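You operate a simulated robot arm through the tools that you are given. There is no shell and no other tool. Be economical: measure what you need, move in short steps, check, and stop when the job is done.

You are at the controls of a simulated robot arm. One attempt, no reset.

JOB
Rub the stain stick on the stain, then brush it out.
Fine: put stick and brush back where they stood. Set down upright: pink stain stick, wooden clothes brush. A coat counts when it lies all over at full strength: go over it till it gets no stronger. What is to be rubbed or washed off counts as gone when no trace of it is left.

Only the result counts: the job must be done as asked and must still hold three seconds after the hand-in. Knocking over, shifting, dropping, spilling or breaking anything else fails it.

ROBOT AND FRAMES
A 6-joint arm with a two-finger parallel gripper, fixed in place. Base frame: the origin is at the foot of the arm, x ahead of it, y to its left, z up; the work surface is at about z = 900. Readings come in mm, rad, newtons and seconds.
With the tool pointing down near the work surface it reaches from about 240 to 640 mm from the base axis. Its first joint turns from -1.152 to 1.152 rad. Payload 2.7 kg.
The TCP is the grasp point between the finger pads, 23 mm short of the fingertips. In the tool frame z runs along the fingers and y along their closing line. The gripper opens to 94 mm. The fingers are 38 mm wide and 10 mm thick; the gripper's body (54 by 96 mm) begins 39 mm behind the TCP.
Orientation is that of the tool frame in the base frame, as [roll, pitch, yaw] about the fixed x, y, z axes, in that order (R = Rz(yaw) Ry(pitch) Rx(roll)). With the fingers straight down and closing along the base's y, the tool's x points along the base's -x, its y along +y and its z along -z.

CONTROLS
- The arm moves only by the tool play_rows. Its arguments are lists of equal length, an entry for each row: "translation": the shift along the tool's x, y, z in units of 25 mm (1.0 is 25 mm), a list of three; "rot": the turn, a rotation vector about the tool's x, y, z in units of 6 degrees (1.0 is 6 degrees), a list of three; "hand": the finger opening in cm, from 0 to 9.4. In form: {"translation": [[x, y, z], ...], "rot": [[ax, ay, az], ...], "hand": [hand, ...]}. A call has 1 to 20 rows; each row shifts and turns the commanded pose from where the row before left it, along the tool's axes as they then stand. A call with a number of a shift or a turn outside -1 to 1 is refused whole. Each row takes 0.2 s and may step no farther than 50 mm and 0.15 rad from the row before; otherwise, or with a gripper value out of range, the whole call is refused. A pose out of reach is approached as far as the arm can. The call stops where the force on the tool passes 70 N (or 10 N more than at its start, if that is more) or the arm is blocked; 0.2 s more then pass. Each finger travels about 45 mm/s and halts on what it meets, pressing with about 25 N; the grip force reading is that of the motor and also rises with nothing between the fingers. The clock runs only during rows and for 0.2 s after the last one: add rows that do not move to give the fingers time. The reply holds the time, the measured pose of the TCP, the force on the tool along the base axes, the opening and the grip force, in the units named above and with some noise, with the torque about the TCP (base axes, N m) and any sound that the robot's microphone picked up.
- Cameras (640 x 400 px; columns grow to the right, rows downward): "scene" is fixed at [75.8, -424.9, 1424.2]; the picture's right is [0.79, -0.61, 0.00], its down [-0.23, -0.30, -0.93] and it looks along [0.56, 0.73, -0.38] (base axes); focal length 311 px, centre (320, 200). "wrist" rides on the gripper at [86, 16, -74] in the tool frame; the picture's right is [-0.18, 0.98, 0.00], its down [-0.58, -0.11, -0.81] and it looks along [-0.79, -0.15, 0.59] (tool axes); focal length 243 px, centre (320, 200). There is no depth. A picture from a camera that has moved, and an enlarged one, comes with that camera's place and axes in the base frame and with its lens.
- camera(camera): a new picture of that camera. It takes no simulated time.
- zoom(camera, box): a new picture of the part [left, top, right, bottom] of that camera's present view, enlarged. It takes no simulated time.
- sign_off(): hands the job in; it is judged then, once.

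Go step by step. Nothing tells you positions but the pictures and the camera data: compare them with the known pose of the tool, close in by small moves and look again before you grip or let go. The budget is 120 turns and 68 pictures, counting those below and the enlarged ones. Unless the task says otherwise, let go and move clear before handing in, and close with one line.

The tools are called by a JSON object that holds its "fn" and its "kwargs". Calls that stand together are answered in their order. play_rows: Moves the arm, as the interface text tells. Its arguments: {"type":"object","properties":{"translation":{"type":"array","items":{"type":"array","items":{"type":"number"}}},"rot":{"type":"array","items":{"type":"array","items":{"type":"number"}}},"hand":{"type":"array","items":{"type":"number"}}},"required":["translation","rot","hand"]} The other tools are called the same way: camera (camera) takes a picture; zoom (camera, box) takes an enlarged picture of a part of a camera's view; sign_off () hands the job in.

At the start:

```text
time: 0.0
eef_pos: [340.4, 111.3, 1195.6]
tcp_rot: [3.14, -0.001, 3.141]
force: [-0.3, -0.6, -0.3]
torque: [-0.05, 0.0, 0.0]
gripper_width: 93.9
finger_force: 0.1
```

scene: 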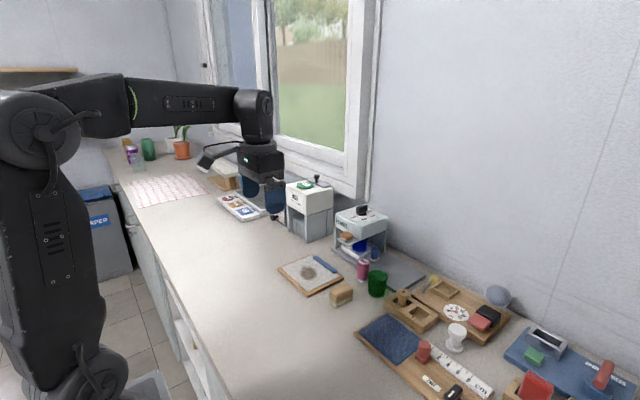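
wrist: 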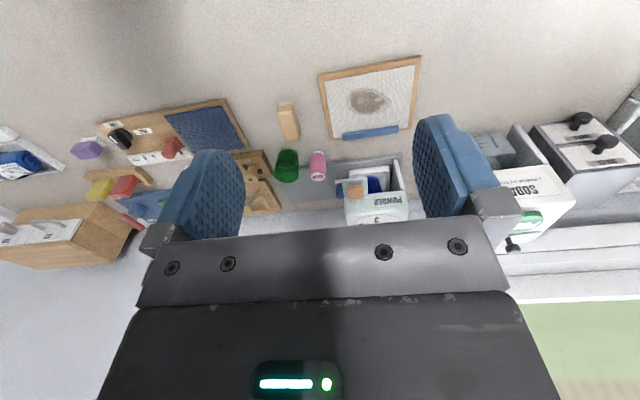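

I see a stained cloth on a wooden-framed board, a wooden block brush next to it, and a pink stick behind it. I'll zoom in to measure them.

{"fn": "zoom", "kwargs": {"camera": "scene", "box": [260, 200, 440, 312]}}

{"fn": "zoom", "kwargs": {"camera": "wrist", "box": [240, 50, 440, 175]}}

```text
3.56 times, centred on (350, 256) of scene
camera zoom: at [75.8, -424.9, 1424.2], right [0.79, -0.61, 0.0], down [-0.23, -0.3, -0.93], along [0.56, 0.73, -0.38], focal length 1107 px, centre (213, 1)
```

zoom: 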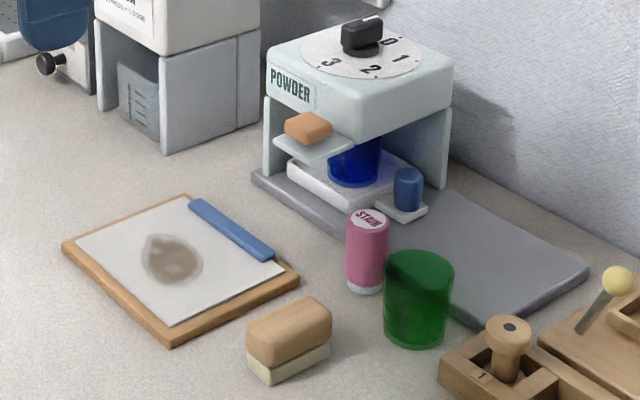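

```text
3.20 times, centred on (340, 112) of wrist
camera zoom: at [254.8, 127.9, 1270.8], right [0.18, 0.98, 0.0], down [0.58, -0.11, 0.81], along [0.79, -0.15, -0.59], focal length 776 px, centre (256, 480)
```

zoom: 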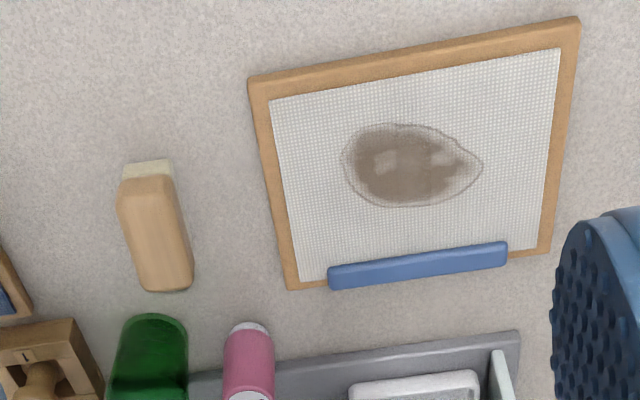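

The stick is at about (590, 56), the brush at about (491, 31) and the stain at about (486, 162). I'll move in for a closer wrist view.

{"fn": "play_rows", "kwargs": {"translation": [[-0.48, -0.4, 0.92], [-0.48, -0.4, 0.92], [-0.48, -0.4, 0.92], [-0.48, -0.4, 0.92], [-0.48, -0.4, 0.92], [0, 0, 0]], "rot": [[0, 0, 0], [0, 0, 0], [0, 0, 0], [0, 0, 0], [0, 0, 0], [0, 0, 0]], "hand": [9.4, 9.4, 9.4, 9.4, 9.4, 9.4]}}

{"fn": "camera", "kwargs": {"camera": "wrist"}}

```text
time: 1.4
eef_pos: [401.5, 61.3, 1079.4]
tcp_rot: [3.14, 0.002, -3.141]
force: [0.6, -0.1, 0.8]
torque: [0.0, 0.01, 0.03]
gripper_width: 93.9
finger_force: 0.0
```

```text
63 pictures are left
camera wrist: at [315.5, 77.1, 1154.9], right [0.18, 0.98, 0.0], down [0.58, -0.11, 0.81], along [0.79, -0.15, -0.59], focal length 243 px, centre (320, 200)
```

wrist: 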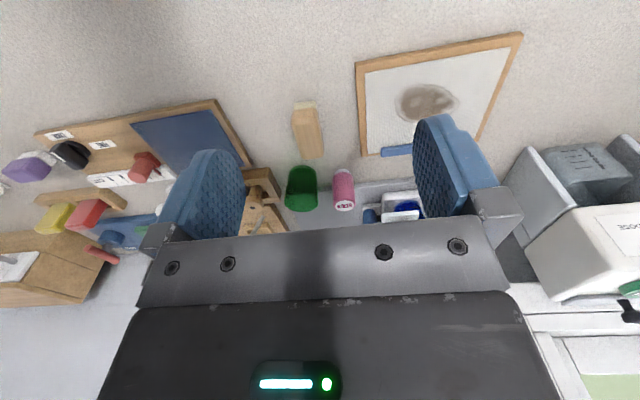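

{"fn": "zoom", "kwargs": {"camera": "wrist", "box": [270, 90, 430, 220]}}

{"fn": "zoom", "kwargs": {"camera": "wrist", "box": [340, 20, 540, 170]}}

{"fn": "zoom", "kwargs": {"camera": "scene", "box": [320, 190, 420, 310]}}

```text
3.08 times, centred on (350, 155) of wrist
camera zoom: at [315.5, 77.1, 1154.9], right [0.18, 0.98, 0.0], down [0.58, -0.11, 0.81], along [0.79, -0.15, -0.59], focal length 746 px, centre (228, 338)
```

zoom: 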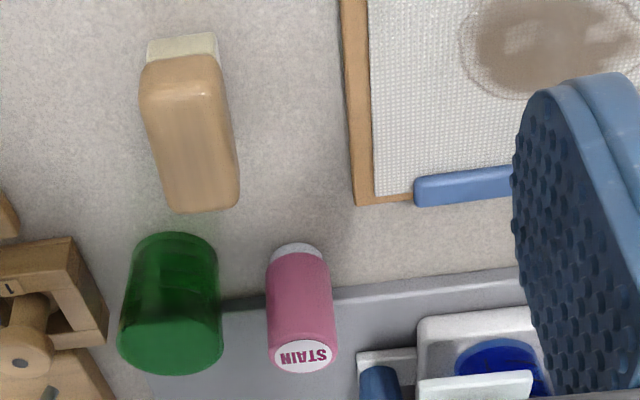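

```text
2.67 times, centred on (440, 95) of wrist
camera zoom: at [315.5, 77.1, 1154.9], right [0.18, 0.98, 0.0], down [0.58, -0.11, 0.81], along [0.79, -0.15, -0.59], focal length 647 px, centre (0, 480)
```

zoom: 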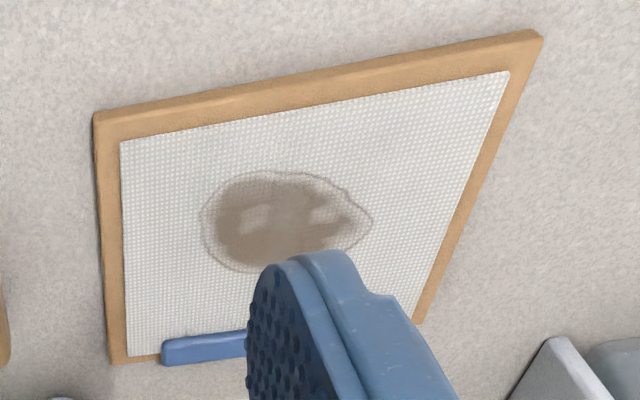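

```text
3.33 times, centred on (370, 250) of scene
camera zoom: at [75.8, -424.9, 1424.2], right [0.79, -0.61, 0.0], down [-0.23, -0.3, -0.93], along [0.56, 0.73, -0.38], focal length 1038 px, centre (153, 33)
```

zoom: 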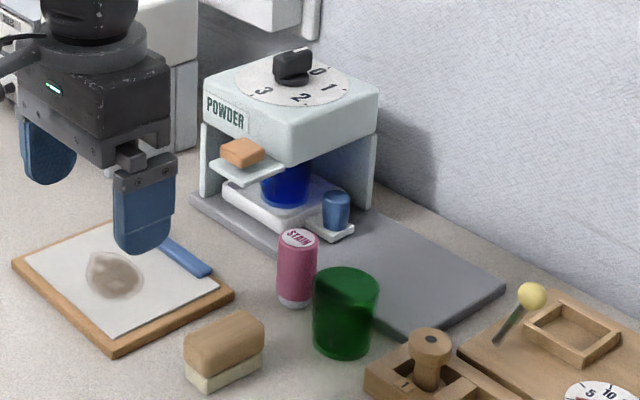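

Stick centre is near (599, 60). I'll yaw 45° so that the fingers clear both the cup and the dispenser, then hover over the stick.

{"fn": "play_rows", "kwargs": {"translation": [[0, 0, 0], [0, 0, 0], [0, 0, 0], [0, 0, 0], [0, 0, 0], [0, 0, 0], [0, 0, 0], [0, 0, 0], [-0.695, -0.7, 0.295], [-0.695, -0.7, 0.295], [-0.695, -0.7, 0.295], [-0.695, -0.7, 0.295], [-0.695, -0.7, 0.295], [-0.695, -0.7, 0.295], [-0.695, -0.7, 0.295], [-0.695, -0.7, 0.295], [0, 0, 0]], "rot": [[0, 0, -0.9375], [0, 0, -0.9375], [0, 0, -0.9375], [0, 0, -0.9375], [0, 0, -0.9375], [0, 0, -0.9375], [0, 0, -0.9375], [0, 0, -0.9375], [0, 0, 0], [0, 0, 0], [0, 0, 0], [0, 0, 0], [0, 0, 0], [0, 0, 0], [0, 0, 0], [0, 0, 0], [0, 0, 0]], "hand": [9.4, 9.4, 9.4, 9.4, 9.4, 9.4, 9.4, 9.4, 7, 7, 7, 7, 7, 7, 7, 7, 7]}}

{"fn": "camera", "kwargs": {"camera": "wrist"}}

{"fn": "zoom", "kwargs": {"camera": "scene", "box": [290, 170, 450, 310]}}

```text
time: 5.0
eef_pos: [598.5, 60.6, 1020.7]
tcp_rot: [3.142, 0.0, -2.356]
force: [-0.7, 0.3, 0.5]
torque: [0.0, 0.04, 0.03]
gripper_width: 70.0
finger_force: 0.0
```

```text
59 pictures are left
camera wrist: at [526.5, 10.8, 1096.9], right [-0.56, 0.83, 0.0], down [0.49, 0.33, 0.81], along [0.67, 0.46, -0.59], focal length 243 px, centre (320, 200)
```

wrist: 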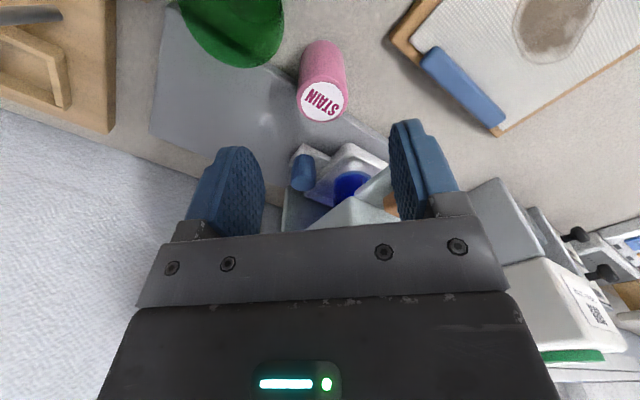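

```text
2.86 times, centred on (370, 240) of scene
camera zoom: at [75.8, -424.9, 1424.2], right [0.79, -0.61, 0.0], down [-0.23, -0.3, -0.93], along [0.56, 0.73, -0.38], focal length 889 px, centre (177, 86)
```

zoom: 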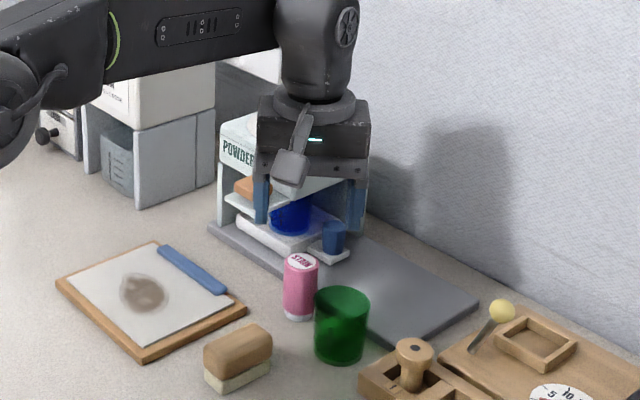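

Stick centre refined to about (597, 62), top at 957. I'll descend around it to z≈945 and look before gripping.

{"fn": "play_rows", "kwargs": {"translation": [[0, 0.08, 0.5], [0, 0, 0.5], [0, 0, 0.5], [0, 0, 0.5], [0, 0, 0.5], [0, 0, 0.53], [0, 0, 0]], "rot": [[0, 0, 0], [0, 0, 0], [0, 0, 0], [0, 0, 0], [0, 0, 0], [0, 0, 0], [0, 0, 0]], "hand": [7, 7, 7, 7, 7, 7, 7]}}

{"fn": "camera", "kwargs": {"camera": "wrist"}}

{"fn": "zoom", "kwargs": {"camera": "scene", "box": [310, 190, 430, 310]}}

```text
time: 5.9
eef_pos: [600.7, 62.0, 997.3]
tcp_rot: [-3.125, 0.021, -2.354]
force: [-1.1, -1.3, 5.1]
torque: [0.2, 0.13, 0.08]
gripper_width: 70.0
finger_force: 0.0
stopped in row 4: the force on the tool passed its limit at 80 N (the readings are from after the stop); the commanded pose is now the measured one
```

```text
57 pictures are left
camera wrist: at [526.4, 10.6, 1071.3], right [-0.57, 0.82, -0.01], down [0.47, 0.33, 0.82], along [0.68, 0.46, -0.57], focal length 243 px, centre (320, 200)
```

wrist: 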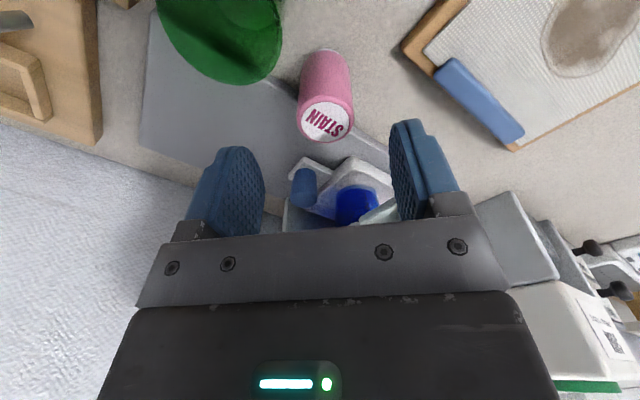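

```text
3.33 times, centred on (370, 250) of scene
camera zoom: at [75.7, -424.9, 1424.2], right [0.79, -0.61, 0.0], down [-0.23, -0.3, -0.93], along [0.56, 0.73, -0.38], focal length 1038 px, centre (153, 33)
```

zoom: 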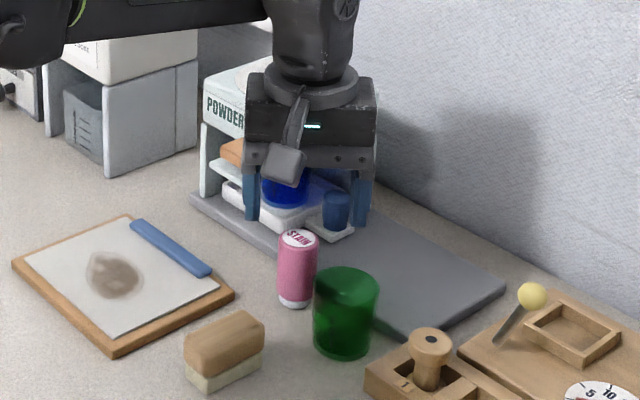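

The gripper body touched the dispenser's corner, so I stopped. I'll back off up and away, straighten, and check that the dispenser did not move.

{"fn": "play_rows", "kwargs": {"translation": [[0, 0, -0.8], [0.5, 0, -0.8], [0.9, 0, 0], [0.9, 0, 0], [0, 0, 0]], "rot": [[0, 0, 0], [-0.16, 0.2, 0], [0, 0, 0], [0, 0, 0], [0, 0, 0]], "hand": [7, 7, 7, 7, 7]}}

{"fn": "camera", "kwargs": {"camera": "wrist"}}

{"fn": "zoom", "kwargs": {"camera": "scene", "box": [320, 190, 420, 310]}}

```text
time: 7.1
eef_pos: [559.0, 19.9, 1035.9]
tcp_rot: [3.14, -0.001, -2.355]
force: [0.6, 0.2, -0.5]
torque: [0.01, 0.01, 0.03]
gripper_width: 69.9
finger_force: 0.0
```

```text
55 pictures are left
camera wrist: at [486.8, -30.3, 1112.0], right [-0.57, 0.82, 0.0], down [0.49, 0.34, 0.81], along [0.66, 0.46, -0.59], focal length 243 px, centre (320, 200)
```

wrist: 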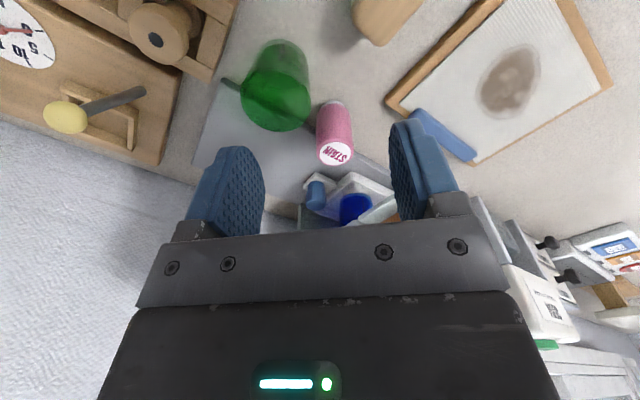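

```text
3.33 times, centred on (370, 250) of scene
camera zoom: at [75.8, -424.9, 1424.2], right [0.79, -0.61, 0.0], down [-0.23, -0.3, -0.93], along [0.56, 0.73, -0.38], focal length 1038 px, centre (153, 33)
```

zoom: 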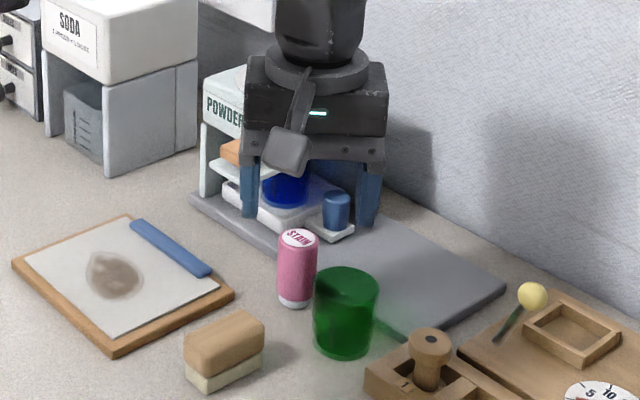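

The dispenser looks unmoved. I'll enlarge the area around the stick and the dispenser corner.

{"fn": "zoom", "kwargs": {"camera": "wrist", "box": [260, 90, 420, 240]}}

```text
2.67 times, centred on (340, 165) of wrist
camera zoom: at [486.8, -30.3, 1112.0], right [-0.57, 0.82, 0.0], down [0.49, 0.34, 0.81], along [0.66, 0.46, -0.59], focal length 647 px, centre (267, 293)
```

zoom: 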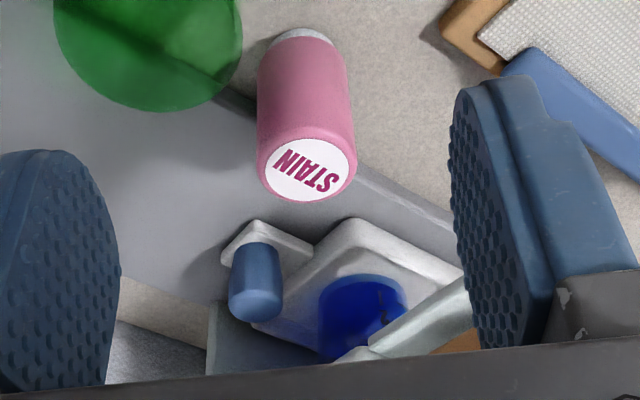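

I'll tilt the tool 15° away from the dispenser and offset the grip by 8 mm toward the camera side, giving the body clearance. I'll descend partway first.

{"fn": "play_rows", "kwargs": {"translation": [[0, 0, 0], [0, 0, 0], [0, 0, 0], [-0.94, 0.058, 0.251], [-0.94, 0.058, 0.251], [0.155, 0, 0.58], [0.155, 0, 0.58], [0.155, 0, 0.58], [0.155, 0, 0.58], [0, 0, 0]], "rot": [[0, -0.834, 0], [0, -0.833, 0], [0, -0.833, 0], [0, 0, 0], [0, 0, 0], [0, 0, 0], [0, 0, 0], [0, 0, 0], [0, 0, 0], [0, 0, 0]], "hand": [7, 7, 7, 7, 7, 7, 7, 7, 7, 7]}}

{"fn": "camera", "kwargs": {"camera": "wrist"}}

{"fn": "zoom", "kwargs": {"camera": "scene", "box": [310, 170, 420, 310]}}

```text
time: 9.3
eef_pos: [590.6, 56.6, 976.7]
tcp_rot: [3.141, 0.261, -2.354]
force: [-0.1, 0.0, -0.5]
torque: [0.01, 0.02, 0.0]
gripper_width: 70.2
finger_force: 0.0
```

```text
52 pictures are left
camera wrist: at [507.3, -4.7, 1027.2], right [-0.57, 0.82, 0.05], down [0.33, 0.17, 0.93], along [0.75, 0.55, -0.37], focal length 243 px, centre (320, 200)
```

wrist: 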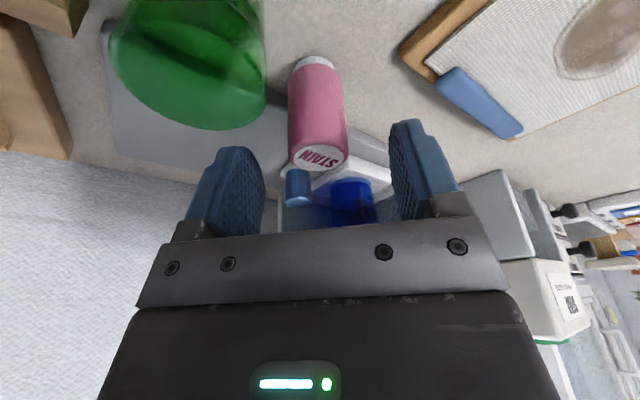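

```text
2.86 times, centred on (365, 240) of scene
camera zoom: at [75.8, -424.9, 1424.2], right [0.79, -0.61, 0.0], down [-0.23, -0.3, -0.93], along [0.56, 0.73, -0.38], focal length 889 px, centre (191, 86)
```

zoom: 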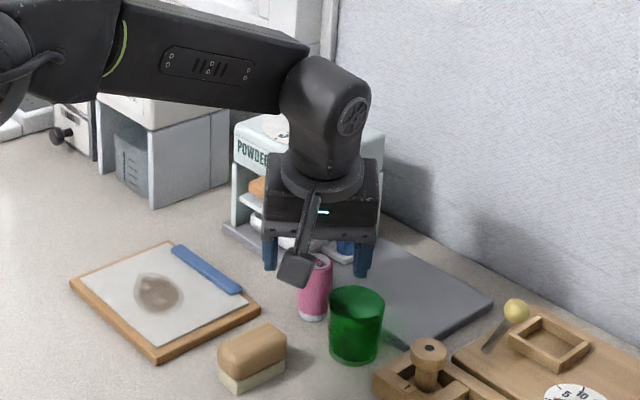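

The stick is centred between the fingers. Descending to about 945 and gripping.

{"fn": "play_rows", "kwargs": {"translation": [[0.11, -0.03, 0.41], [0.11, 0, 0.41], [0.11, 0, 0.41], [0, 0, 0]], "rot": [[0, 0, 0], [0, 0, 0], [0, 0, 0], [0, 0, 0]], "hand": [7, 7, 7, 7]}}

{"fn": "camera", "kwargs": {"camera": "wrist"}}

```text
time: 10.3
eef_pos: [591.5, 56.9, 944.9]
tcp_rot: [3.138, 0.261, -2.354]
force: [-0.3, -0.1, -0.5]
torque: [-0.01, 0.03, 0.0]
gripper_width: 70.3
finger_force: 0.0
```

```text
50 pictures are left
camera wrist: at [507.4, -6.0, 995.1], right [-0.57, 0.82, 0.05], down [0.33, 0.17, 0.93], along [0.75, 0.55, -0.37], focal length 243 px, centre (320, 200)
```

wrist: 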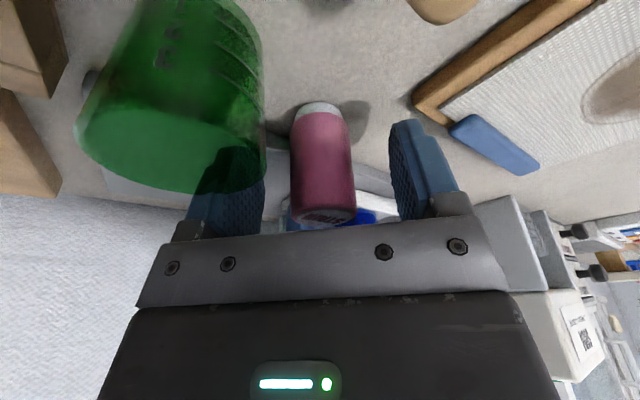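

Well centred and clear of the cup. Closing the fingers on the stick.

{"fn": "play_rows", "kwargs": {"translation": [[0, 0, 0], [0, 0, 0], [0, 0, 0], [0, 0, 0], [0, 0, 0], [0, 0, 0]], "rot": [[0, 0, 0], [0, 0, 0], [0, 0, 0], [0, 0, 0], [0, 0, 0], [0, 0, 0]], "hand": [5, 4, 3, 2.3, 2.3, 2.3]}}

```text
time: 11.7
eef_pos: [590.6, 55.9, 946.4]
tcp_rot: [3.139, 0.26, -2.354]
force: [-0.4, -0.1, 0.1]
torque: [0.0, 0.03, -0.03]
gripper_width: 30.8
finger_force: 24.4
```

Gripped (30.8 mm). Lifting, backing off along −x, then moving over the stain.

{"fn": "play_rows", "kwargs": {"translation": [[-0.2072, 0, -0.7728], [-0.2072, 0, -0.7728], [-0.2072, 0, -0.7728], [0.615, 0.636, -0.165], [0.615, 0.636, -0.165], [0.615, 0.636, -0.165], [0.615, 0.636, -0.165], [0.615, 0.636, -0.165], [-0.669, 0.693, 0.179], [-0.669, 0.693, 0.179], [-0.669, 0.693, 0.179], [-0.669, 0.693, 0.179], [0, 0, 0]], "rot": [[0, 0, 0], [0, 0, 0], [0, 0, 0], [0, 0, 0], [0, 0, 0], [0, 0, 0], [0, 0, 0], [0, 0, 0], [0, 0, 0], [0, 0, 0], [0, 0, 0], [0, 0, 0], [0, 0, 0]], "hand": [2.3, 2.3, 2.3, 2.3, 2.3, 2.3, 2.3, 2.3, 2.3, 2.3, 2.3, 2.3, 2.3]}}

{"fn": "camera", "kwargs": {"camera": "wrist"}}

{"fn": "zoom", "kwargs": {"camera": "scene", "box": [260, 160, 440, 310]}}

```text
time: 14.5
eef_pos: [479.4, 153.8, 1004.1]
tcp_rot: [3.139, 0.261, -2.356]
force: [0.1, 0.1, -0.7]
torque: [0.02, 0.0, 0.02]
gripper_width: 30.9
finger_force: 25.3
```

```text
49 pictures are left
camera wrist: at [394.6, 92.4, 1055.5], right [-0.57, 0.82, 0.05], down [0.33, 0.17, 0.93], along [0.75, 0.55, -0.37], focal length 243 px, centre (320, 200)
```

wrist: 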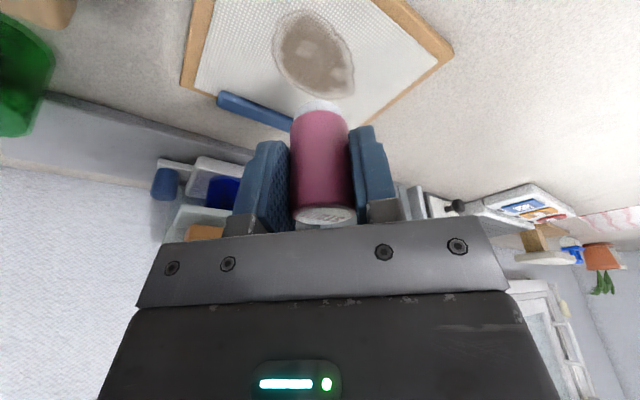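

```text
2.67 times, centred on (350, 235) of scene
camera zoom: at [75.9, -424.9, 1424.2], right [0.79, -0.61, 0.0], down [-0.23, -0.3, -0.93], along [0.56, 0.73, -0.38], focal length 830 px, centre (240, 107)
```

zoom: 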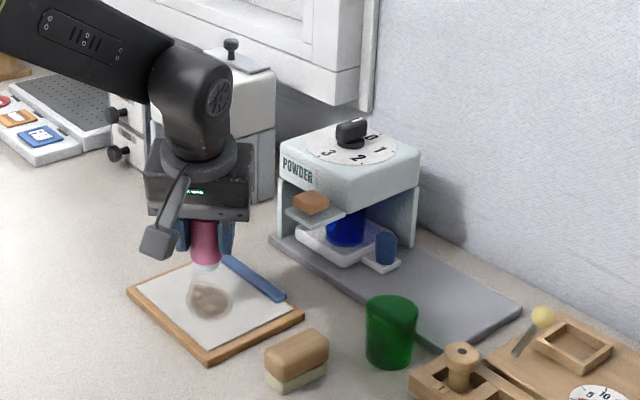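

Stick is upright over the stain. Lowering to just above the cloth.

{"fn": "play_rows", "kwargs": {"translation": [[0.2072, 0, 0.7728], [0.2072, 0, 0.7728], [0.0207, 0, 0.0773], [0, 0, 0]], "rot": [[0, 0, 0], [0, 0, 0], [0, 0, 0], [0, 0, 0]], "hand": [2.3, 2.3, 2.3, 2.3]}}

{"fn": "zoom", "kwargs": {"camera": "wrist", "box": [180, 0, 460, 175]}}

{"fn": "zoom", "kwargs": {"camera": "scene", "box": [280, 220, 370, 310]}}

```text
time: 15.5
eef_pos: [478.2, 153.6, 962.6]
tcp_rot: [3.14, 0.26, -2.354]
force: [-0.2, 0.6, -1.3]
torque: [0.01, 0.05, 0.01]
gripper_width: 31.1
finger_force: 24.8
```

```text
2.29 times, centred on (320, 88) of wrist
camera zoom: at [394.3, 91.9, 1013.6], right [-0.57, 0.82, 0.05], down [0.33, 0.17, 0.93], along [0.75, 0.55, -0.37], focal length 555 px, centre (320, 457)
```

zoom: 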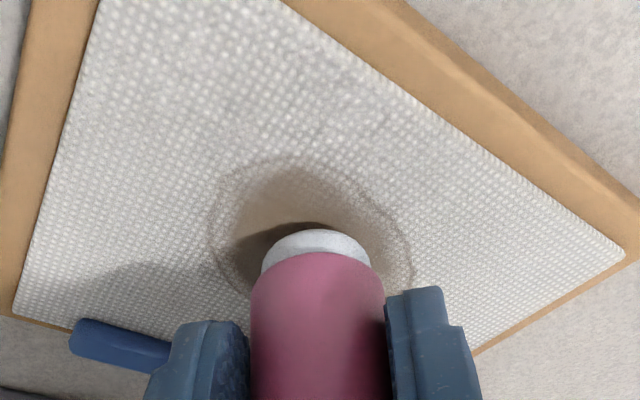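

```text
4.44 times, centred on (325, 265) of scene
camera zoom: at [75.8, -424.9, 1424.2], right [0.79, -0.61, 0.0], down [-0.23, -0.3, -0.93], along [0.56, 0.73, -0.38], focal length 1383 px, centre (298, -89)
```

zoom: 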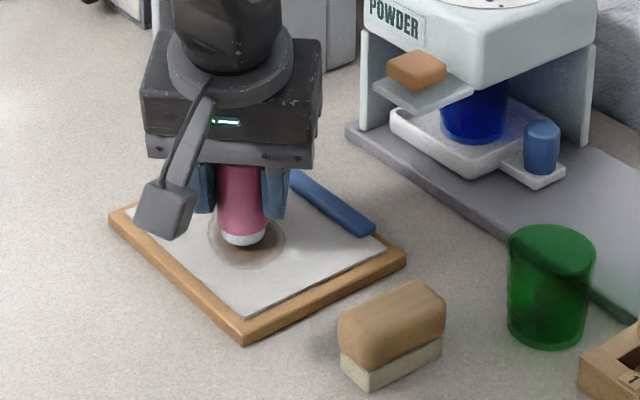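

About 4 mm above the cloth. I'll feel for contact in small steps.

{"fn": "play_rows", "kwargs": {"translation": [[0.0207, 0, 0.0773], [0, 0, 0], [0, 0, 0]], "rot": [[0, 0, 0], [0, 0, 0], [0, 0, 0]], "hand": [2.3, 2.3, 2.3]}}

{"fn": "play_rows", "kwargs": {"translation": [[0.0155, 0, 0.058], [0, 0, 0], [0, 0, 0]], "rot": [[0, 0, 0], [0, 0, 0], [0, 0, 0]], "hand": [2.3, 2.3, 2.3]}}

```text
time: 16.3
eef_pos: [477.8, 153.0, 961.9]
tcp_rot: [3.14, 0.262, -2.355]
force: [-0.5, -0.3, -0.2]
torque: [-0.01, 0.0, 0.04]
gripper_width: 31.0
finger_force: 24.9
```

```text
time: 17.1
eef_pos: [478.2, 154.9, 958.9]
tcp_rot: [3.141, 0.26, -2.354]
force: [0.5, -0.4, -0.6]
torque: [0.04, 0.01, 0.01]
gripper_width: 31.0
finger_force: 24.8
```

{"fn": "play_rows", "kwargs": {"translation": [[0.0155, 0, 0.058], [0, 0, 0], [0, 0, 0]], "rot": [[0, 0, 0], [0, 0, 0], [0, 0, 0]], "hand": [2.3, 2.3, 2.3]}}

```text
time: 17.9
eef_pos: [478.3, 153.5, 958.5]
tcp_rot: [3.14, 0.26, -2.355]
force: [-1.9, -1.3, 4.9]
torque: [-0.04, 0.03, -0.02]
gripper_width: 30.9
finger_force: 24.8
```

Contact at about 5 N. Rubbing one line along y first to see the effect.

{"fn": "play_rows", "kwargs": {"translation": [[-0.437, 0.4525, 0.117], [-0.437, 0.4525, 0.117], [0.437, -0.4525, -0.117], [0.437, -0.4525, -0.117], [0.437, -0.4525, -0.117], [0.41, -0.424, -0.11], [-0.41, 0.424, 0.11], [-0.437, 0.4525, 0.117], [0, 0, 0]], "rot": [[0, 0, 0], [0, 0, 0], [0, 0, 0], [0, 0, 0], [0, 0, 0], [0, 0, 0], [0, 0, 0], [0, 0, 0], [0, 0, 0]], "hand": [2.3, 2.3, 2.3, 2.3, 2.3, 2.3, 2.3, 2.3, 2.3]}}

{"fn": "zoom", "kwargs": {"camera": "wrist", "box": [180, 0, 460, 175]}}

{"fn": "zoom", "kwargs": {"camera": "scene", "box": [280, 220, 370, 310]}}

```text
time: 19.9
eef_pos: [478.5, 153.0, 958.6]
tcp_rot: [-3.141, 0.26, -2.355]
force: [0.0, -4.9, 8.5]
torque: [-0.23, -0.03, -0.03]
gripper_width: 31.0
finger_force: 24.8
```

```text
2.29 times, centred on (320, 88) of wrist
camera zoom: at [394.7, 91.3, 1008.8], right [-0.57, 0.82, 0.05], down [0.33, 0.17, 0.93], along [0.75, 0.55, -0.37], focal length 555 px, centre (320, 457)
```

zoom: 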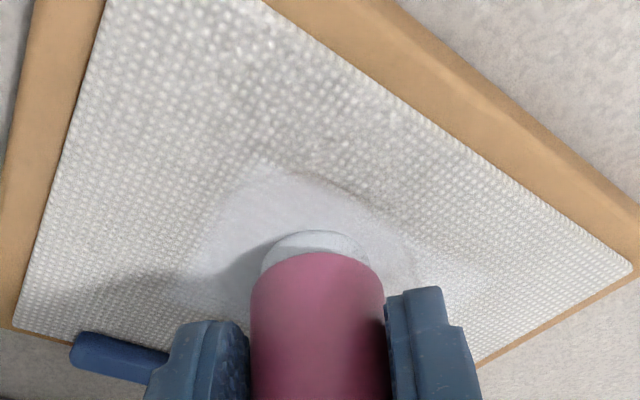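

```text
4.44 times, centred on (325, 265) of scene
camera zoom: at [75.7, -425.1, 1424.1], right [0.79, -0.61, 0.0], down [-0.23, -0.3, -0.93], along [0.56, 0.73, -0.38], focal length 1383 px, centre (298, -89)
```

zoom: 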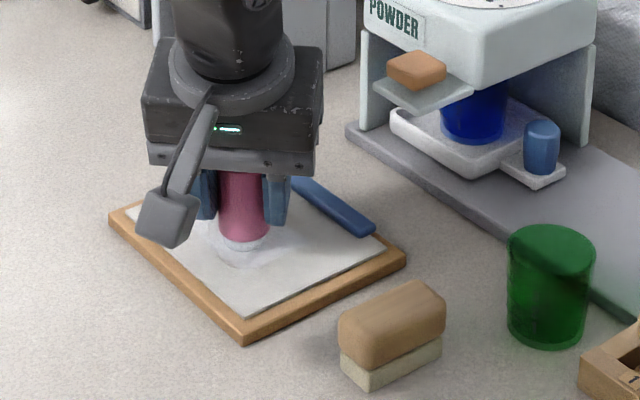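

The stick leaves a white coat and the board holds still. I'll cover the whole stain with multiple offset lines.

{"fn": "play_rows", "kwargs": {"translation": [[0.328, 0.339, -0.088], [-0.437, 0.4525, 0.117], [-0.437, 0.4525, 0.117], [0.437, -0.4525, -0.117], [0.437, -0.4525, -0.117], [0.437, -0.4525, -0.117], [0.437, -0.4525, -0.117], [-0.437, 0.4525, 0.117], [-0.437, 0.4525, 0.117], [-0.437, 0.4525, 0.117], [-0.437, 0.4525, 0.117], [-0.328, -0.339, 0.088], [0.437, -0.4525, -0.117], [0.437, -0.4525, -0.117], [0.437, -0.4525, -0.117], [0.437, -0.4525, -0.117], [-0.328, -0.339, 0.088], [-0.437, 0.4525, 0.117], [-0.437, 0.4525, 0.117], [-0.437, 0.4525, 0.117]], "rot": [[0, 0, 0], [0, 0, 0], [0, 0, 0], [0, 0, 0], [0, 0, 0], [0, 0, 0], [0, 0, 0], [0, 0, 0], [0, 0, 0], [0, 0, 0], [0, 0, 0], [0, 0, 0], [0, 0, 0], [0, 0, 0], [0, 0, 0], [0, 0, 0], [0, 0, 0], [0, 0, 0], [0, 0, 0], [0, 0, 0]], "hand": [2.3, 2.3, 2.3, 2.3, 2.3, 2.3, 2.3, 2.3, 2.3, 2.3, 2.3, 2.3, 2.3, 2.3, 2.3, 2.3, 2.3, 2.3, 2.3, 2.3]}}

{"fn": "play_rows", "kwargs": {"translation": [[-0.437, 0.4525, 0.117], [-0.164, -0.17, 0.044], [0.437, -0.4525, -0.117], [0.437, -0.4525, -0.117], [0.437, -0.4525, -0.117], [0.437, -0.4525, -0.117], [0.328, 0.339, -0.088], [-0.437, 0.4525, 0.117], [-0.437, 0.4525, 0.117], [-0.437, 0.4525, 0.117], [-0.437, 0.4525, 0.117], [0.328, 0.339, -0.088], [0.437, -0.4525, -0.117], [0.437, -0.4525, -0.117], [0.437, -0.4525, -0.117], [0.437, -0.4525, -0.117], [0.328, 0.339, -0.088], [-0.437, 0.4525, 0.117], [-0.437, 0.4525, 0.117], [-0.437, 0.4525, 0.117]], "rot": [[0, 0, 0], [0, 0, 0], [0, 0, 0], [0, 0, 0], [0, 0, 0], [0, 0, 0], [0, 0, 0], [0, 0, 0], [0, 0, 0], [0, 0, 0], [0, 0, 0], [0, 0, 0], [0, 0, 0], [0, 0, 0], [0, 0, 0], [0, 0, 0], [0, 0, 0], [0, 0, 0], [0, 0, 0], [0, 0, 0]], "hand": [2.3, 2.3, 2.3, 2.3, 2.3, 2.3, 2.3, 2.3, 2.3, 2.3, 2.3, 2.3, 2.3, 2.3, 2.3, 2.3, 2.3, 2.3, 2.3, 2.3]}}

{"fn": "zoom", "kwargs": {"camera": "scene", "box": [270, 220, 360, 310]}}

```text
time: 24.1
eef_pos: [490.4, 169.6, 956.2]
tcp_rot: [3.141, 0.259, -2.354]
force: [-0.5, -3.0, 4.3]
torque: [-0.06, -0.09, -0.02]
gripper_width: 30.8
finger_force: 25.1
```

```text
time: 28.3
eef_pos: [458.9, 170.3, 958.4]
tcp_rot: [3.139, 0.259, -2.356]
force: [-0.4, -0.9, 1.6]
torque: [0.01, 0.0, -0.01]
gripper_width: 30.7
finger_force: 25.0
```

```text
4.44 times, centred on (315, 265) of scene
camera zoom: at [75.8, -424.9, 1424.2], right [0.79, -0.61, 0.0], down [-0.23, -0.3, -0.93], along [0.56, 0.73, -0.38], focal length 1383 px, centre (342, -89)
```

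zoom: 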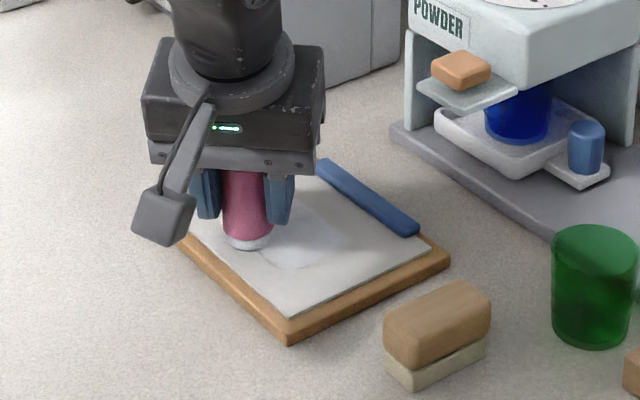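

Pressure has dropped a bit, so I'll press 0.7 mm more and go over the whole area again.

{"fn": "play_rows", "kwargs": {"translation": [[-0.43, 0.4525, 0.144], [-0.164, -0.17, 0.044], [0.437, -0.4525, -0.117], [0.437, -0.4525, -0.117], [0.437, -0.4525, -0.117], [0.437, -0.4525, -0.117], [-0.164, -0.17, 0.044], [-0.437, 0.4525, 0.117], [-0.437, 0.4525, 0.117], [-0.437, 0.4525, 0.117], [-0.437, 0.4525, 0.117], [-0.328, -0.339, 0.088], [0.437, -0.4525, -0.117], [0.437, -0.4525, -0.117], [0.437, -0.4525, -0.117], [0.437, -0.4525, -0.117], [-0.273, -0.283, 0.073], [-0.437, 0.4525, 0.117], [-0.437, 0.4525, 0.117], [-0.437, 0.4525, 0.117]], "rot": [[0, 0, 0], [0, 0, 0], [0, 0, 0], [0, 0, 0], [0, 0, 0], [0, 0, 0], [0, 0, 0], [0, 0, 0], [0, 0, 0], [0, 0, 0], [0, 0, 0], [0, 0, 0], [0, 0, 0], [0, 0, 0], [0, 0, 0], [0, 0, 0], [0, 0, 0], [0, 0, 0], [0, 0, 0], [0, 0, 0]], "hand": [2.3, 2.3, 2.3, 2.3, 2.3, 2.3, 2.3, 2.3, 2.3, 2.3, 2.3, 2.3, 2.3, 2.3, 2.3, 2.3, 2.3, 2.3, 2.3, 2.3]}}

{"fn": "play_rows", "kwargs": {"translation": [[-0.437, 0.4525, 0.117], [0.437, -0.4525, -0.117], [0.437, -0.4525, -0.117], [0.437, -0.4525, -0.117], [0.437, -0.4525, -0.117], [0.437, 0.4525, -0.117], [0.437, 0.4525, -0.117], [-0.437, 0.4525, 0.117], [-0.437, 0.4525, 0.117], [-0.437, -0.4525, 0.117], [-0.437, 0.4525, 0.117], [-0.437, 0.4525, 0.117], [0.437, 0.4525, -0.117], [0.437, -0.4525, -0.117], [0.437, -0.4525, -0.117], [-0.2072, 0, -0.7728], [-0.2072, 0, -0.7728], [0.683, 0.707, -0.183], [0.683, 0.707, -0.183], [0, 0, 0]], "rot": [[0, 0, 0], [0, 0, 0], [0, 0, 0], [0, 0, 0], [0, 0, 0], [0, 0, 0], [0, 0, 0], [0, 0, 0], [0, 0, 0], [0, 0, 0], [0, 0, 0], [0, 0, 0], [0, 0, 0], [0, 0, 0], [0, 0, 0], [0, 0, 0], [0, 0, 0], [0, 0, 0], [0, 0, 0], [0, 0, 0]], "hand": [2.3, 2.3, 2.3, 2.3, 2.3, 2.3, 2.3, 2.3, 2.3, 2.3, 2.3, 2.3, 2.3, 2.3, 2.3, 2.3, 2.3, 2.3, 2.3, 2.3]}}

{"fn": "zoom", "kwargs": {"camera": "wrist", "box": [160, 0, 500, 200]}}

{"fn": "zoom", "kwargs": {"camera": "scene", "box": [270, 240, 350, 300]}}

```text
time: 32.5
eef_pos: [494.4, 170.3, 956.7]
tcp_rot: [3.141, 0.259, -2.353]
force: [-0.4, -3.4, 7.5]
torque: [-0.1, -0.12, -0.05]
gripper_width: 30.5
finger_force: 24.8
```

```text
time: 36.7
eef_pos: [412.2, 153.9, 996.6]
tcp_rot: [3.141, 0.259, -2.354]
force: [0.0, -0.9, 0.3]
torque: [0.0, 0.0, 0.0]
gripper_width: 30.6
finger_force: 25.3
```

```text
1.88 times, centred on (330, 100) of wrist
camera zoom: at [328.5, 91.8, 1047.8], right [-0.57, 0.82, 0.05], down [0.33, 0.17, 0.93], along [0.75, 0.55, -0.37], focal length 457 px, centre (301, 388)
```

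zoom: 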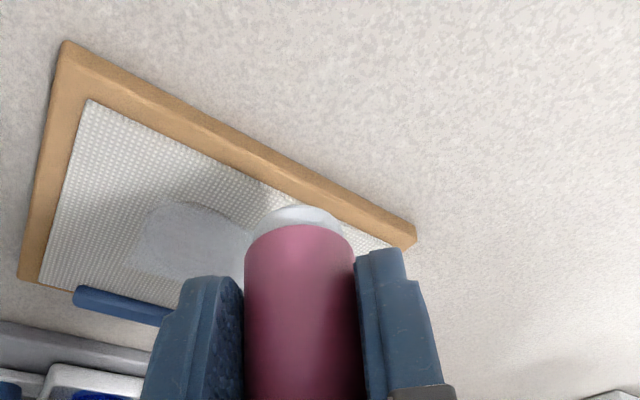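

```text
6.67 times, centred on (310, 270) of scene
camera zoom: at [75.8, -424.9, 1424.2], right [0.79, -0.61, 0.0], down [-0.23, -0.3, -0.93], along [0.56, 0.73, -0.38], focal length 2075 px, centre (387, -267)
```

zoom: 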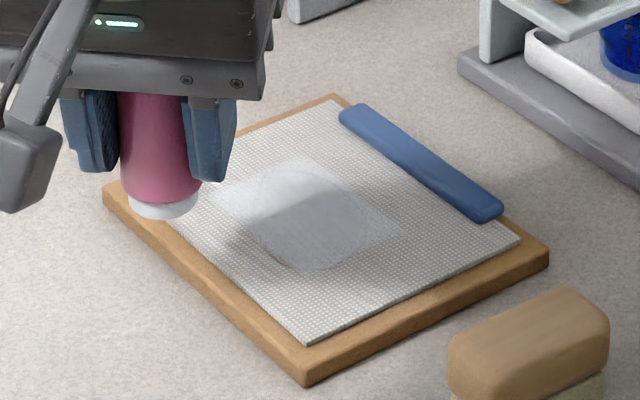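

The stain is covered. I'll move aside for an unshaded, unobstructed look at the coat.

{"fn": "play_rows", "kwargs": {"translation": [[0.175, -0.746, -0.569], [0.175, -0.746, -0.569], [0.175, -0.746, -0.569], [0.175, -0.746, -0.569], [0.175, -0.746, -0.569], [0, 0, 0]], "rot": [[0, 0, 0], [0, 0, 0], [0, 0, 0], [0, 0, 0], [0, 0, 0], [0, 0, 0]], "hand": [2.3, 2.3, 2.3, 2.3, 2.3, 2.3]}}

{"fn": "zoom", "kwargs": {"camera": "wrist", "box": [310, 20, 470, 140]}}

{"fn": "zoom", "kwargs": {"camera": "scene", "box": [270, 240, 350, 300]}}

```text
time: 38.1
eef_pos: [450.8, 60.4, 1059.7]
tcp_rot: [3.139, 0.261, -2.354]
force: [0.4, 0.3, -0.8]
torque: [-0.01, 0.0, -0.02]
gripper_width: 30.7
finger_force: 24.7
```

```text
3.33 times, centred on (390, 80) of wrist
camera zoom: at [367.0, -2.3, 1111.0], right [-0.57, 0.82, 0.05], down [0.33, 0.17, 0.93], along [0.75, 0.55, -0.37], focal length 809 px, centre (87, 600)
```

zoom: 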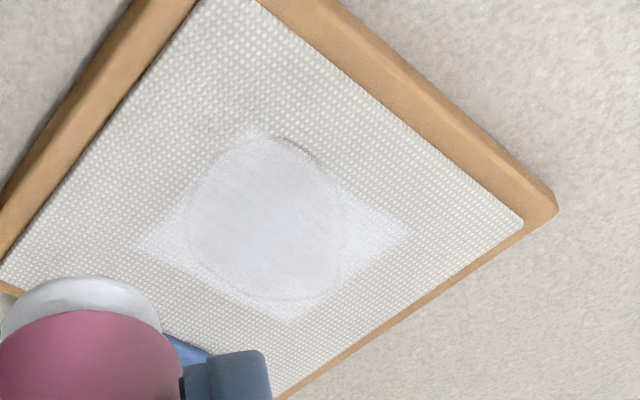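

```text
6.67 times, centred on (310, 270) of scene
camera zoom: at [75.8, -424.9, 1424.2], right [0.79, -0.61, 0.0], down [-0.23, -0.3, -0.93], along [0.56, 0.73, -0.38], focal length 2075 px, centre (387, -267)
```

zoom: 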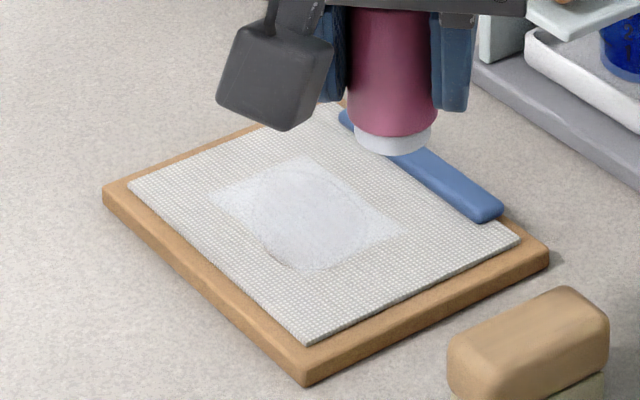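

A thin rim at the near (−x, ~y 145) edge looks uncovered. I'll go back with the stick and extend the coat there, then go over everything once more.

{"fn": "play_rows", "kwargs": {"translation": [[-0.555, 0.519, 0.149], [-0.555, 0.519, 0.149], [-0.555, 0.519, 0.149], [0.203, 0, 0.757], [0.203, 0, 0.757], [0.203, 0, 0.757], [0.203, 0, 0.757], [0.203, 0, 0.757], [0.0415, 0, 0.1546], [0, 0, 0], [0, 0, 0]], "rot": [[0, 0, 0], [0, 0, 0], [0, 0, 0], [0, 0, 0], [0, 0, 0], [0, 0, 0], [0, 0, 0], [0, 0, 0], [0, 0, 0], [0, 0, 0], [0, 0, 0]], "hand": [2.3, 2.3, 2.3, 2.3, 2.3, 2.3, 2.3, 2.3, 2.3, 2.3, 2.3]}}

```text
time: 40.5
eef_pos: [454.4, 117.8, 958.0]
tcp_rot: [3.139, 0.261, -2.355]
force: [0.1, -0.2, -0.8]
torque: [0.02, 0.01, -0.01]
gripper_width: 30.6
finger_force: 25.0
```

{"fn": "play_rows", "kwargs": {"translation": [[0.0155, 0, 0.058], [0, 0, 0], [0, 0, 0]], "rot": [[0, 0, 0], [0, 0, 0], [0, 0, 0]], "hand": [2.3, 2.3, 2.3]}}

```text
time: 41.3
eef_pos: [454.6, 118.0, 956.9]
tcp_rot: [3.14, 0.261, -2.354]
force: [1.2, -0.8, -0.1]
torque: [-0.01, 0.01, 0.0]
gripper_width: 31.3
finger_force: 25.1
```

{"fn": "play_rows", "kwargs": {"translation": [[0.0155, 0, 0.058], [0, 0, 0], [0, 0, 0]], "rot": [[0, 0, 0], [0, 0, 0], [0, 0, 0]], "hand": [2.3, 2.3, 2.3]}}

```text
time: 42.1
eef_pos: [453.5, 117.9, 956.7]
tcp_rot: [3.141, 0.261, -2.355]
force: [-6.5, -1.1, 18.0]
torque: [0.01, 0.09, 0.0]
gripper_width: 30.7
finger_force: 24.5
```

Good contact. Easing slightly and rubbing in a serpentine of 6 mm spacing from x 460 outward.

{"fn": "play_rows", "kwargs": {"translation": [[-0.4222, 0.43, 0.084], [-0.415, 0.43, 0.111], [-0.415, 0.43, 0.111], [-0.415, 0.43, 0.111], [-0.415, 0.43, 0.111], [-0.164, -0.17, 0.044], [0.415, -0.43, -0.111], [0.415, -0.43, -0.111], [0.415, -0.43, -0.111], [0.415, -0.43, -0.111], [0.415, -0.43, -0.111], [-0.164, -0.17, 0.044], [-0.415, 0.43, 0.111], [-0.415, 0.43, 0.111], [-0.415, 0.43, 0.111], [-0.415, 0.43, 0.111], [-0.415, 0.43, 0.111], [-0.164, -0.17, 0.044]], "rot": [[0, 0, 0], [0, 0, 0], [0, 0, 0], [0, 0, 0], [0, 0, 0], [0, 0, 0], [0, 0, 0], [0, 0, 0], [0, 0, 0], [0, 0, 0], [0, 0, 0], [0, 0, 0], [0, 0, 0], [0, 0, 0], [0, 0, 0], [0, 0, 0], [0, 0, 0], [0, 0, 0]], "hand": [2.3, 2.3, 2.3, 2.3, 2.3, 2.3, 2.3, 2.3, 2.3, 2.3, 2.3, 2.3, 2.3, 2.3, 2.3, 2.3, 2.3, 2.3]}}

{"fn": "play_rows", "kwargs": {"translation": [[0.415, -0.43, -0.111], [0.415, -0.43, -0.111], [0.415, -0.43, -0.111], [0.415, -0.43, -0.111], [0.415, -0.43, -0.111], [-0.164, -0.17, 0.044], [-0.415, 0.43, 0.111], [-0.415, 0.43, 0.111], [-0.415, 0.43, 0.111], [-0.415, 0.43, 0.111], [-0.415, 0.43, 0.111], [-0.164, -0.17, 0.044], [0.415, -0.43, -0.111], [0.415, -0.43, -0.111], [0.415, -0.43, -0.111], [0.415, -0.43, -0.111], [0.415, -0.43, -0.111], [-0.164, -0.17, 0.044]], "rot": [[0, 0, 0], [0, 0, 0], [0, 0, 0], [0, 0, 0], [0, 0, 0], [0, 0, 0], [0, 0, 0], [0, 0, 0], [0, 0, 0], [0, 0, 0], [0, 0, 0], [0, 0, 0], [0, 0, 0], [0, 0, 0], [0, 0, 0], [0, 0, 0], [0, 0, 0], [0, 0, 0]], "hand": [2.3, 2.3, 2.3, 2.3, 2.3, 2.3, 2.3, 2.3, 2.3, 2.3, 2.3, 2.3, 2.3, 2.3, 2.3, 2.3, 2.3, 2.3]}}

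```text
time: 45.9
eef_pos: [470.9, 194.6, 956.0]
tcp_rot: [3.137, 0.261, -2.355]
force: [-5.7, 2.4, 11.2]
torque: [0.17, 0.08, 0.08]
gripper_width: 31.0
finger_force: 24.6
```

```text
time: 49.7
eef_pos: [488.2, 118.5, 955.5]
tcp_rot: [3.14, 0.259, -2.355]
force: [-4.1, 0.4, 7.8]
torque: [0.03, 0.04, 0.04]
gripper_width: 31.0
finger_force: 25.4
```

{"fn": "play_rows", "kwargs": {"translation": [[-0.415, 0.43, 0.111], [-0.415, 0.43, 0.111], [-0.415, 0.43, 0.111], [-0.415, 0.43, 0.111], [-0.415, 0.43, 0.111], [-0.164, -0.17, 0.044], [0.415, -0.43, -0.111], [0.415, -0.43, -0.111], [0.415, -0.43, -0.111], [0.415, -0.43, -0.111], [0.415, -0.43, -0.111], [-0.2072, 0, -0.7728], [-0.2072, 0, -0.7728], [0.53, -0.099, -0.805], [0.53, -0.099, -0.805], [0.53, -0.099, -0.805], [0.53, -0.099, -0.805], [0, 0, 0]], "rot": [[0, 0, 0], [0, 0, 0], [0, 0, 0], [0, 0, 0], [0, 0, 0], [0, 0, 0], [0, 0, 0], [0, 0, 0], [0, 0, 0], [0, 0, 0], [0, 0, 0], [0, 0, 0], [0, 0, 0], [0, 0, 0], [0, 0, 0], [0, 0, 0], [0, 0, 0], [0, 0, 0]], "hand": [2.3, 2.3, 2.3, 2.3, 2.3, 2.3, 2.3, 2.3, 2.3, 2.3, 2.3, 2.3, 2.3, 2.3, 2.3, 2.3, 2.3, 2.3]}}

{"fn": "zoom", "kwargs": {"camera": "wrist", "box": [310, 20, 470, 140]}}

{"fn": "zoom", "kwargs": {"camera": "scene", "box": [270, 240, 350, 300]}}

```text
time: 53.5
eef_pos: [451.7, 59.9, 1059.7]
tcp_rot: [3.139, 0.261, -2.354]
force: [0.9, -0.1, -1.3]
torque: [0.0, 0.0, -0.01]
gripper_width: 30.8
finger_force: 24.7
```

```text
3.33 times, centred on (390, 80) of wrist
camera zoom: at [367.4, -1.6, 1110.5], right [-0.57, 0.82, 0.05], down [0.33, 0.17, 0.93], along [0.75, 0.55, -0.37], focal length 809 px, centre (87, 600)
```

zoom: 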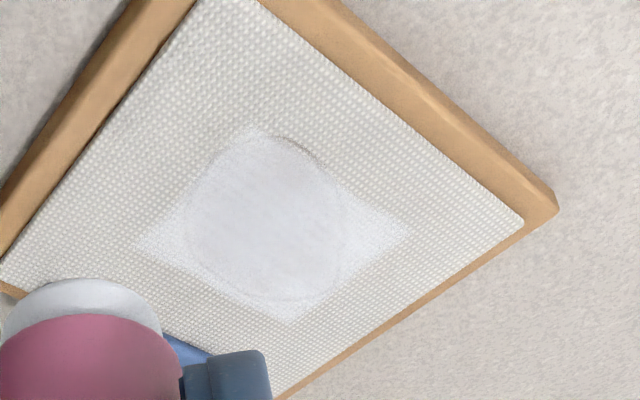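

```text
6.67 times, centred on (310, 270) of scene
camera zoom: at [75.8, -424.9, 1424.2], right [0.79, -0.61, 0.0], down [-0.23, -0.3, -0.93], along [0.56, 0.73, -0.38], focal length 2075 px, centre (387, -267)
```

zoom: 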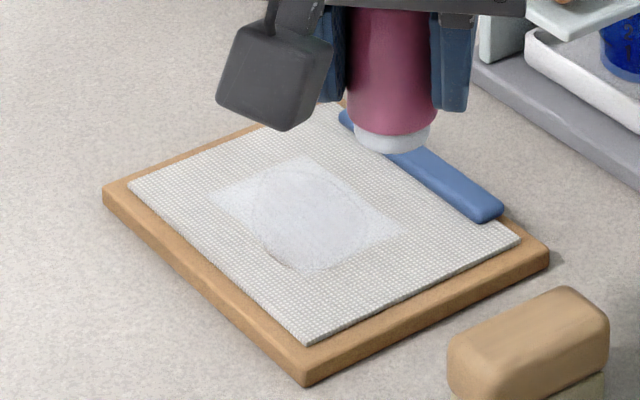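

The coat did not change with the second round, so it is at full strength over its whole area. Now I'll return the stick to its spot.

{"fn": "play_rows", "kwargs": {"translation": [[-0.618, -0.673, 0.166], [-0.618, -0.673, 0.166], [-0.618, -0.673, 0.166], [-0.618, -0.673, 0.166], [-0.618, -0.673, 0.166], [-0.618, -0.673, 0.166], [0.189, 0, 0.7065], [0.189, 0, 0.7065], [0.189, 0, 0.7065], [0.189, 0, 0.7065], [0.189, 0, 0.7065], [0, 0, 0], [0, 0, 0]], "rot": [[0, 0, 0], [0, 0, 0], [0, 0, 0], [0, 0, 0], [0, 0, 0], [0, 0, 0], [0, 0, 0], [0, 0, 0], [0, 0, 0], [0, 0, 0], [0, 0, 0], [0, 0, 0], [0, 0, 0]], "hand": [2.3, 2.3, 2.3, 2.3, 2.3, 2.3, 2.3, 2.3, 2.3, 2.3, 2.3, 2.3, 2.3]}}

{"fn": "camera", "kwargs": {"camera": "wrist"}}

```text
time: 56.3
eef_pos: [590.1, 57.2, 966.3]
tcp_rot: [3.14, 0.26, -2.355]
force: [-0.4, 0.1, -0.2]
torque: [0.02, 0.05, -0.01]
gripper_width: 30.7
finger_force: 24.6
```

```text
36 pictures are left
camera wrist: at [506.8, -4.6, 1017.4], right [-0.57, 0.82, 0.05], down [0.33, 0.17, 0.93], along [0.75, 0.55, -0.37], focal length 243 px, centre (320, 200)
```

wrist: 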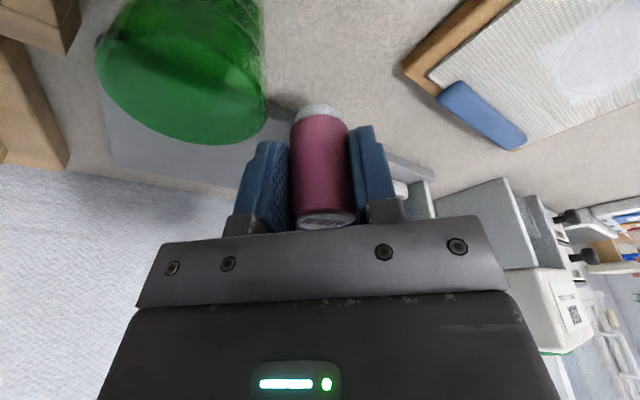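

{"fn": "play_rows", "kwargs": {"translation": [[0.093, 0, 0.348], [0.093, 0, 0.348], [0.02, 0, 0.0773], [0, 0, 0], [0, 0, 0]], "rot": [[0, 0, 0], [0, 0, 0], [0, 0, 0], [0, 0, 0], [0, 0, 0]], "hand": [2.3, 2.3, 2.3, 2.3, 2.3]}}

```text
time: 57.5
eef_pos: [591.4, 56.3, 947.8]
tcp_rot: [3.14, 0.26, -2.353]
force: [0.4, 0.0, -0.2]
torque: [-0.01, -0.02, 0.01]
gripper_width: 30.7
finger_force: 24.5
```

{"fn": "play_rows", "kwargs": {"translation": [[0.0155, 0, 0.058], [0, 0, 0], [0, 0, 0]], "rot": [[0, 0, 0], [0, 0, 0], [0, 0, 0]], "hand": [2.3, 2.3, 2.3]}}

{"fn": "play_rows", "kwargs": {"translation": [[0.0104, 0, 0.0386], [0, 0, 0], [0, 0, 0]], "rot": [[0, 0, 0], [0, 0, 0], [0, 0, 0]], "hand": [2.3, 2.3, 2.3]}}

```text
time: 58.3
eef_pos: [591.0, 57.1, 945.2]
tcp_rot: [3.139, 0.261, -2.354]
force: [0.7, -0.5, 0.1]
torque: [-0.01, -0.03, -0.01]
gripper_width: 30.9
finger_force: 25.0
```

```text
time: 59.1
eef_pos: [589.5, 56.2, 944.2]
tcp_rot: [3.139, 0.26, -2.354]
force: [-0.1, 0.3, -0.9]
torque: [0.0, -0.02, 0.0]
gripper_width: 30.7
finger_force: 25.6
```

{"fn": "play_rows", "kwargs": {"translation": [[0.0104, 0, 0.0386], [0, 0, 0], [0, 0, 0]], "rot": [[0, 0, 0], [0, 0, 0], [0, 0, 0]], "hand": [2.3, 2.3, 2.3]}}

```text
time: 59.9
eef_pos: [590.9, 57.8, 944.4]
tcp_rot: [3.139, 0.261, -2.354]
force: [0.4, 0.4, -0.1]
torque: [0.01, -0.01, 0.03]
gripper_width: 30.6
finger_force: 24.9
```

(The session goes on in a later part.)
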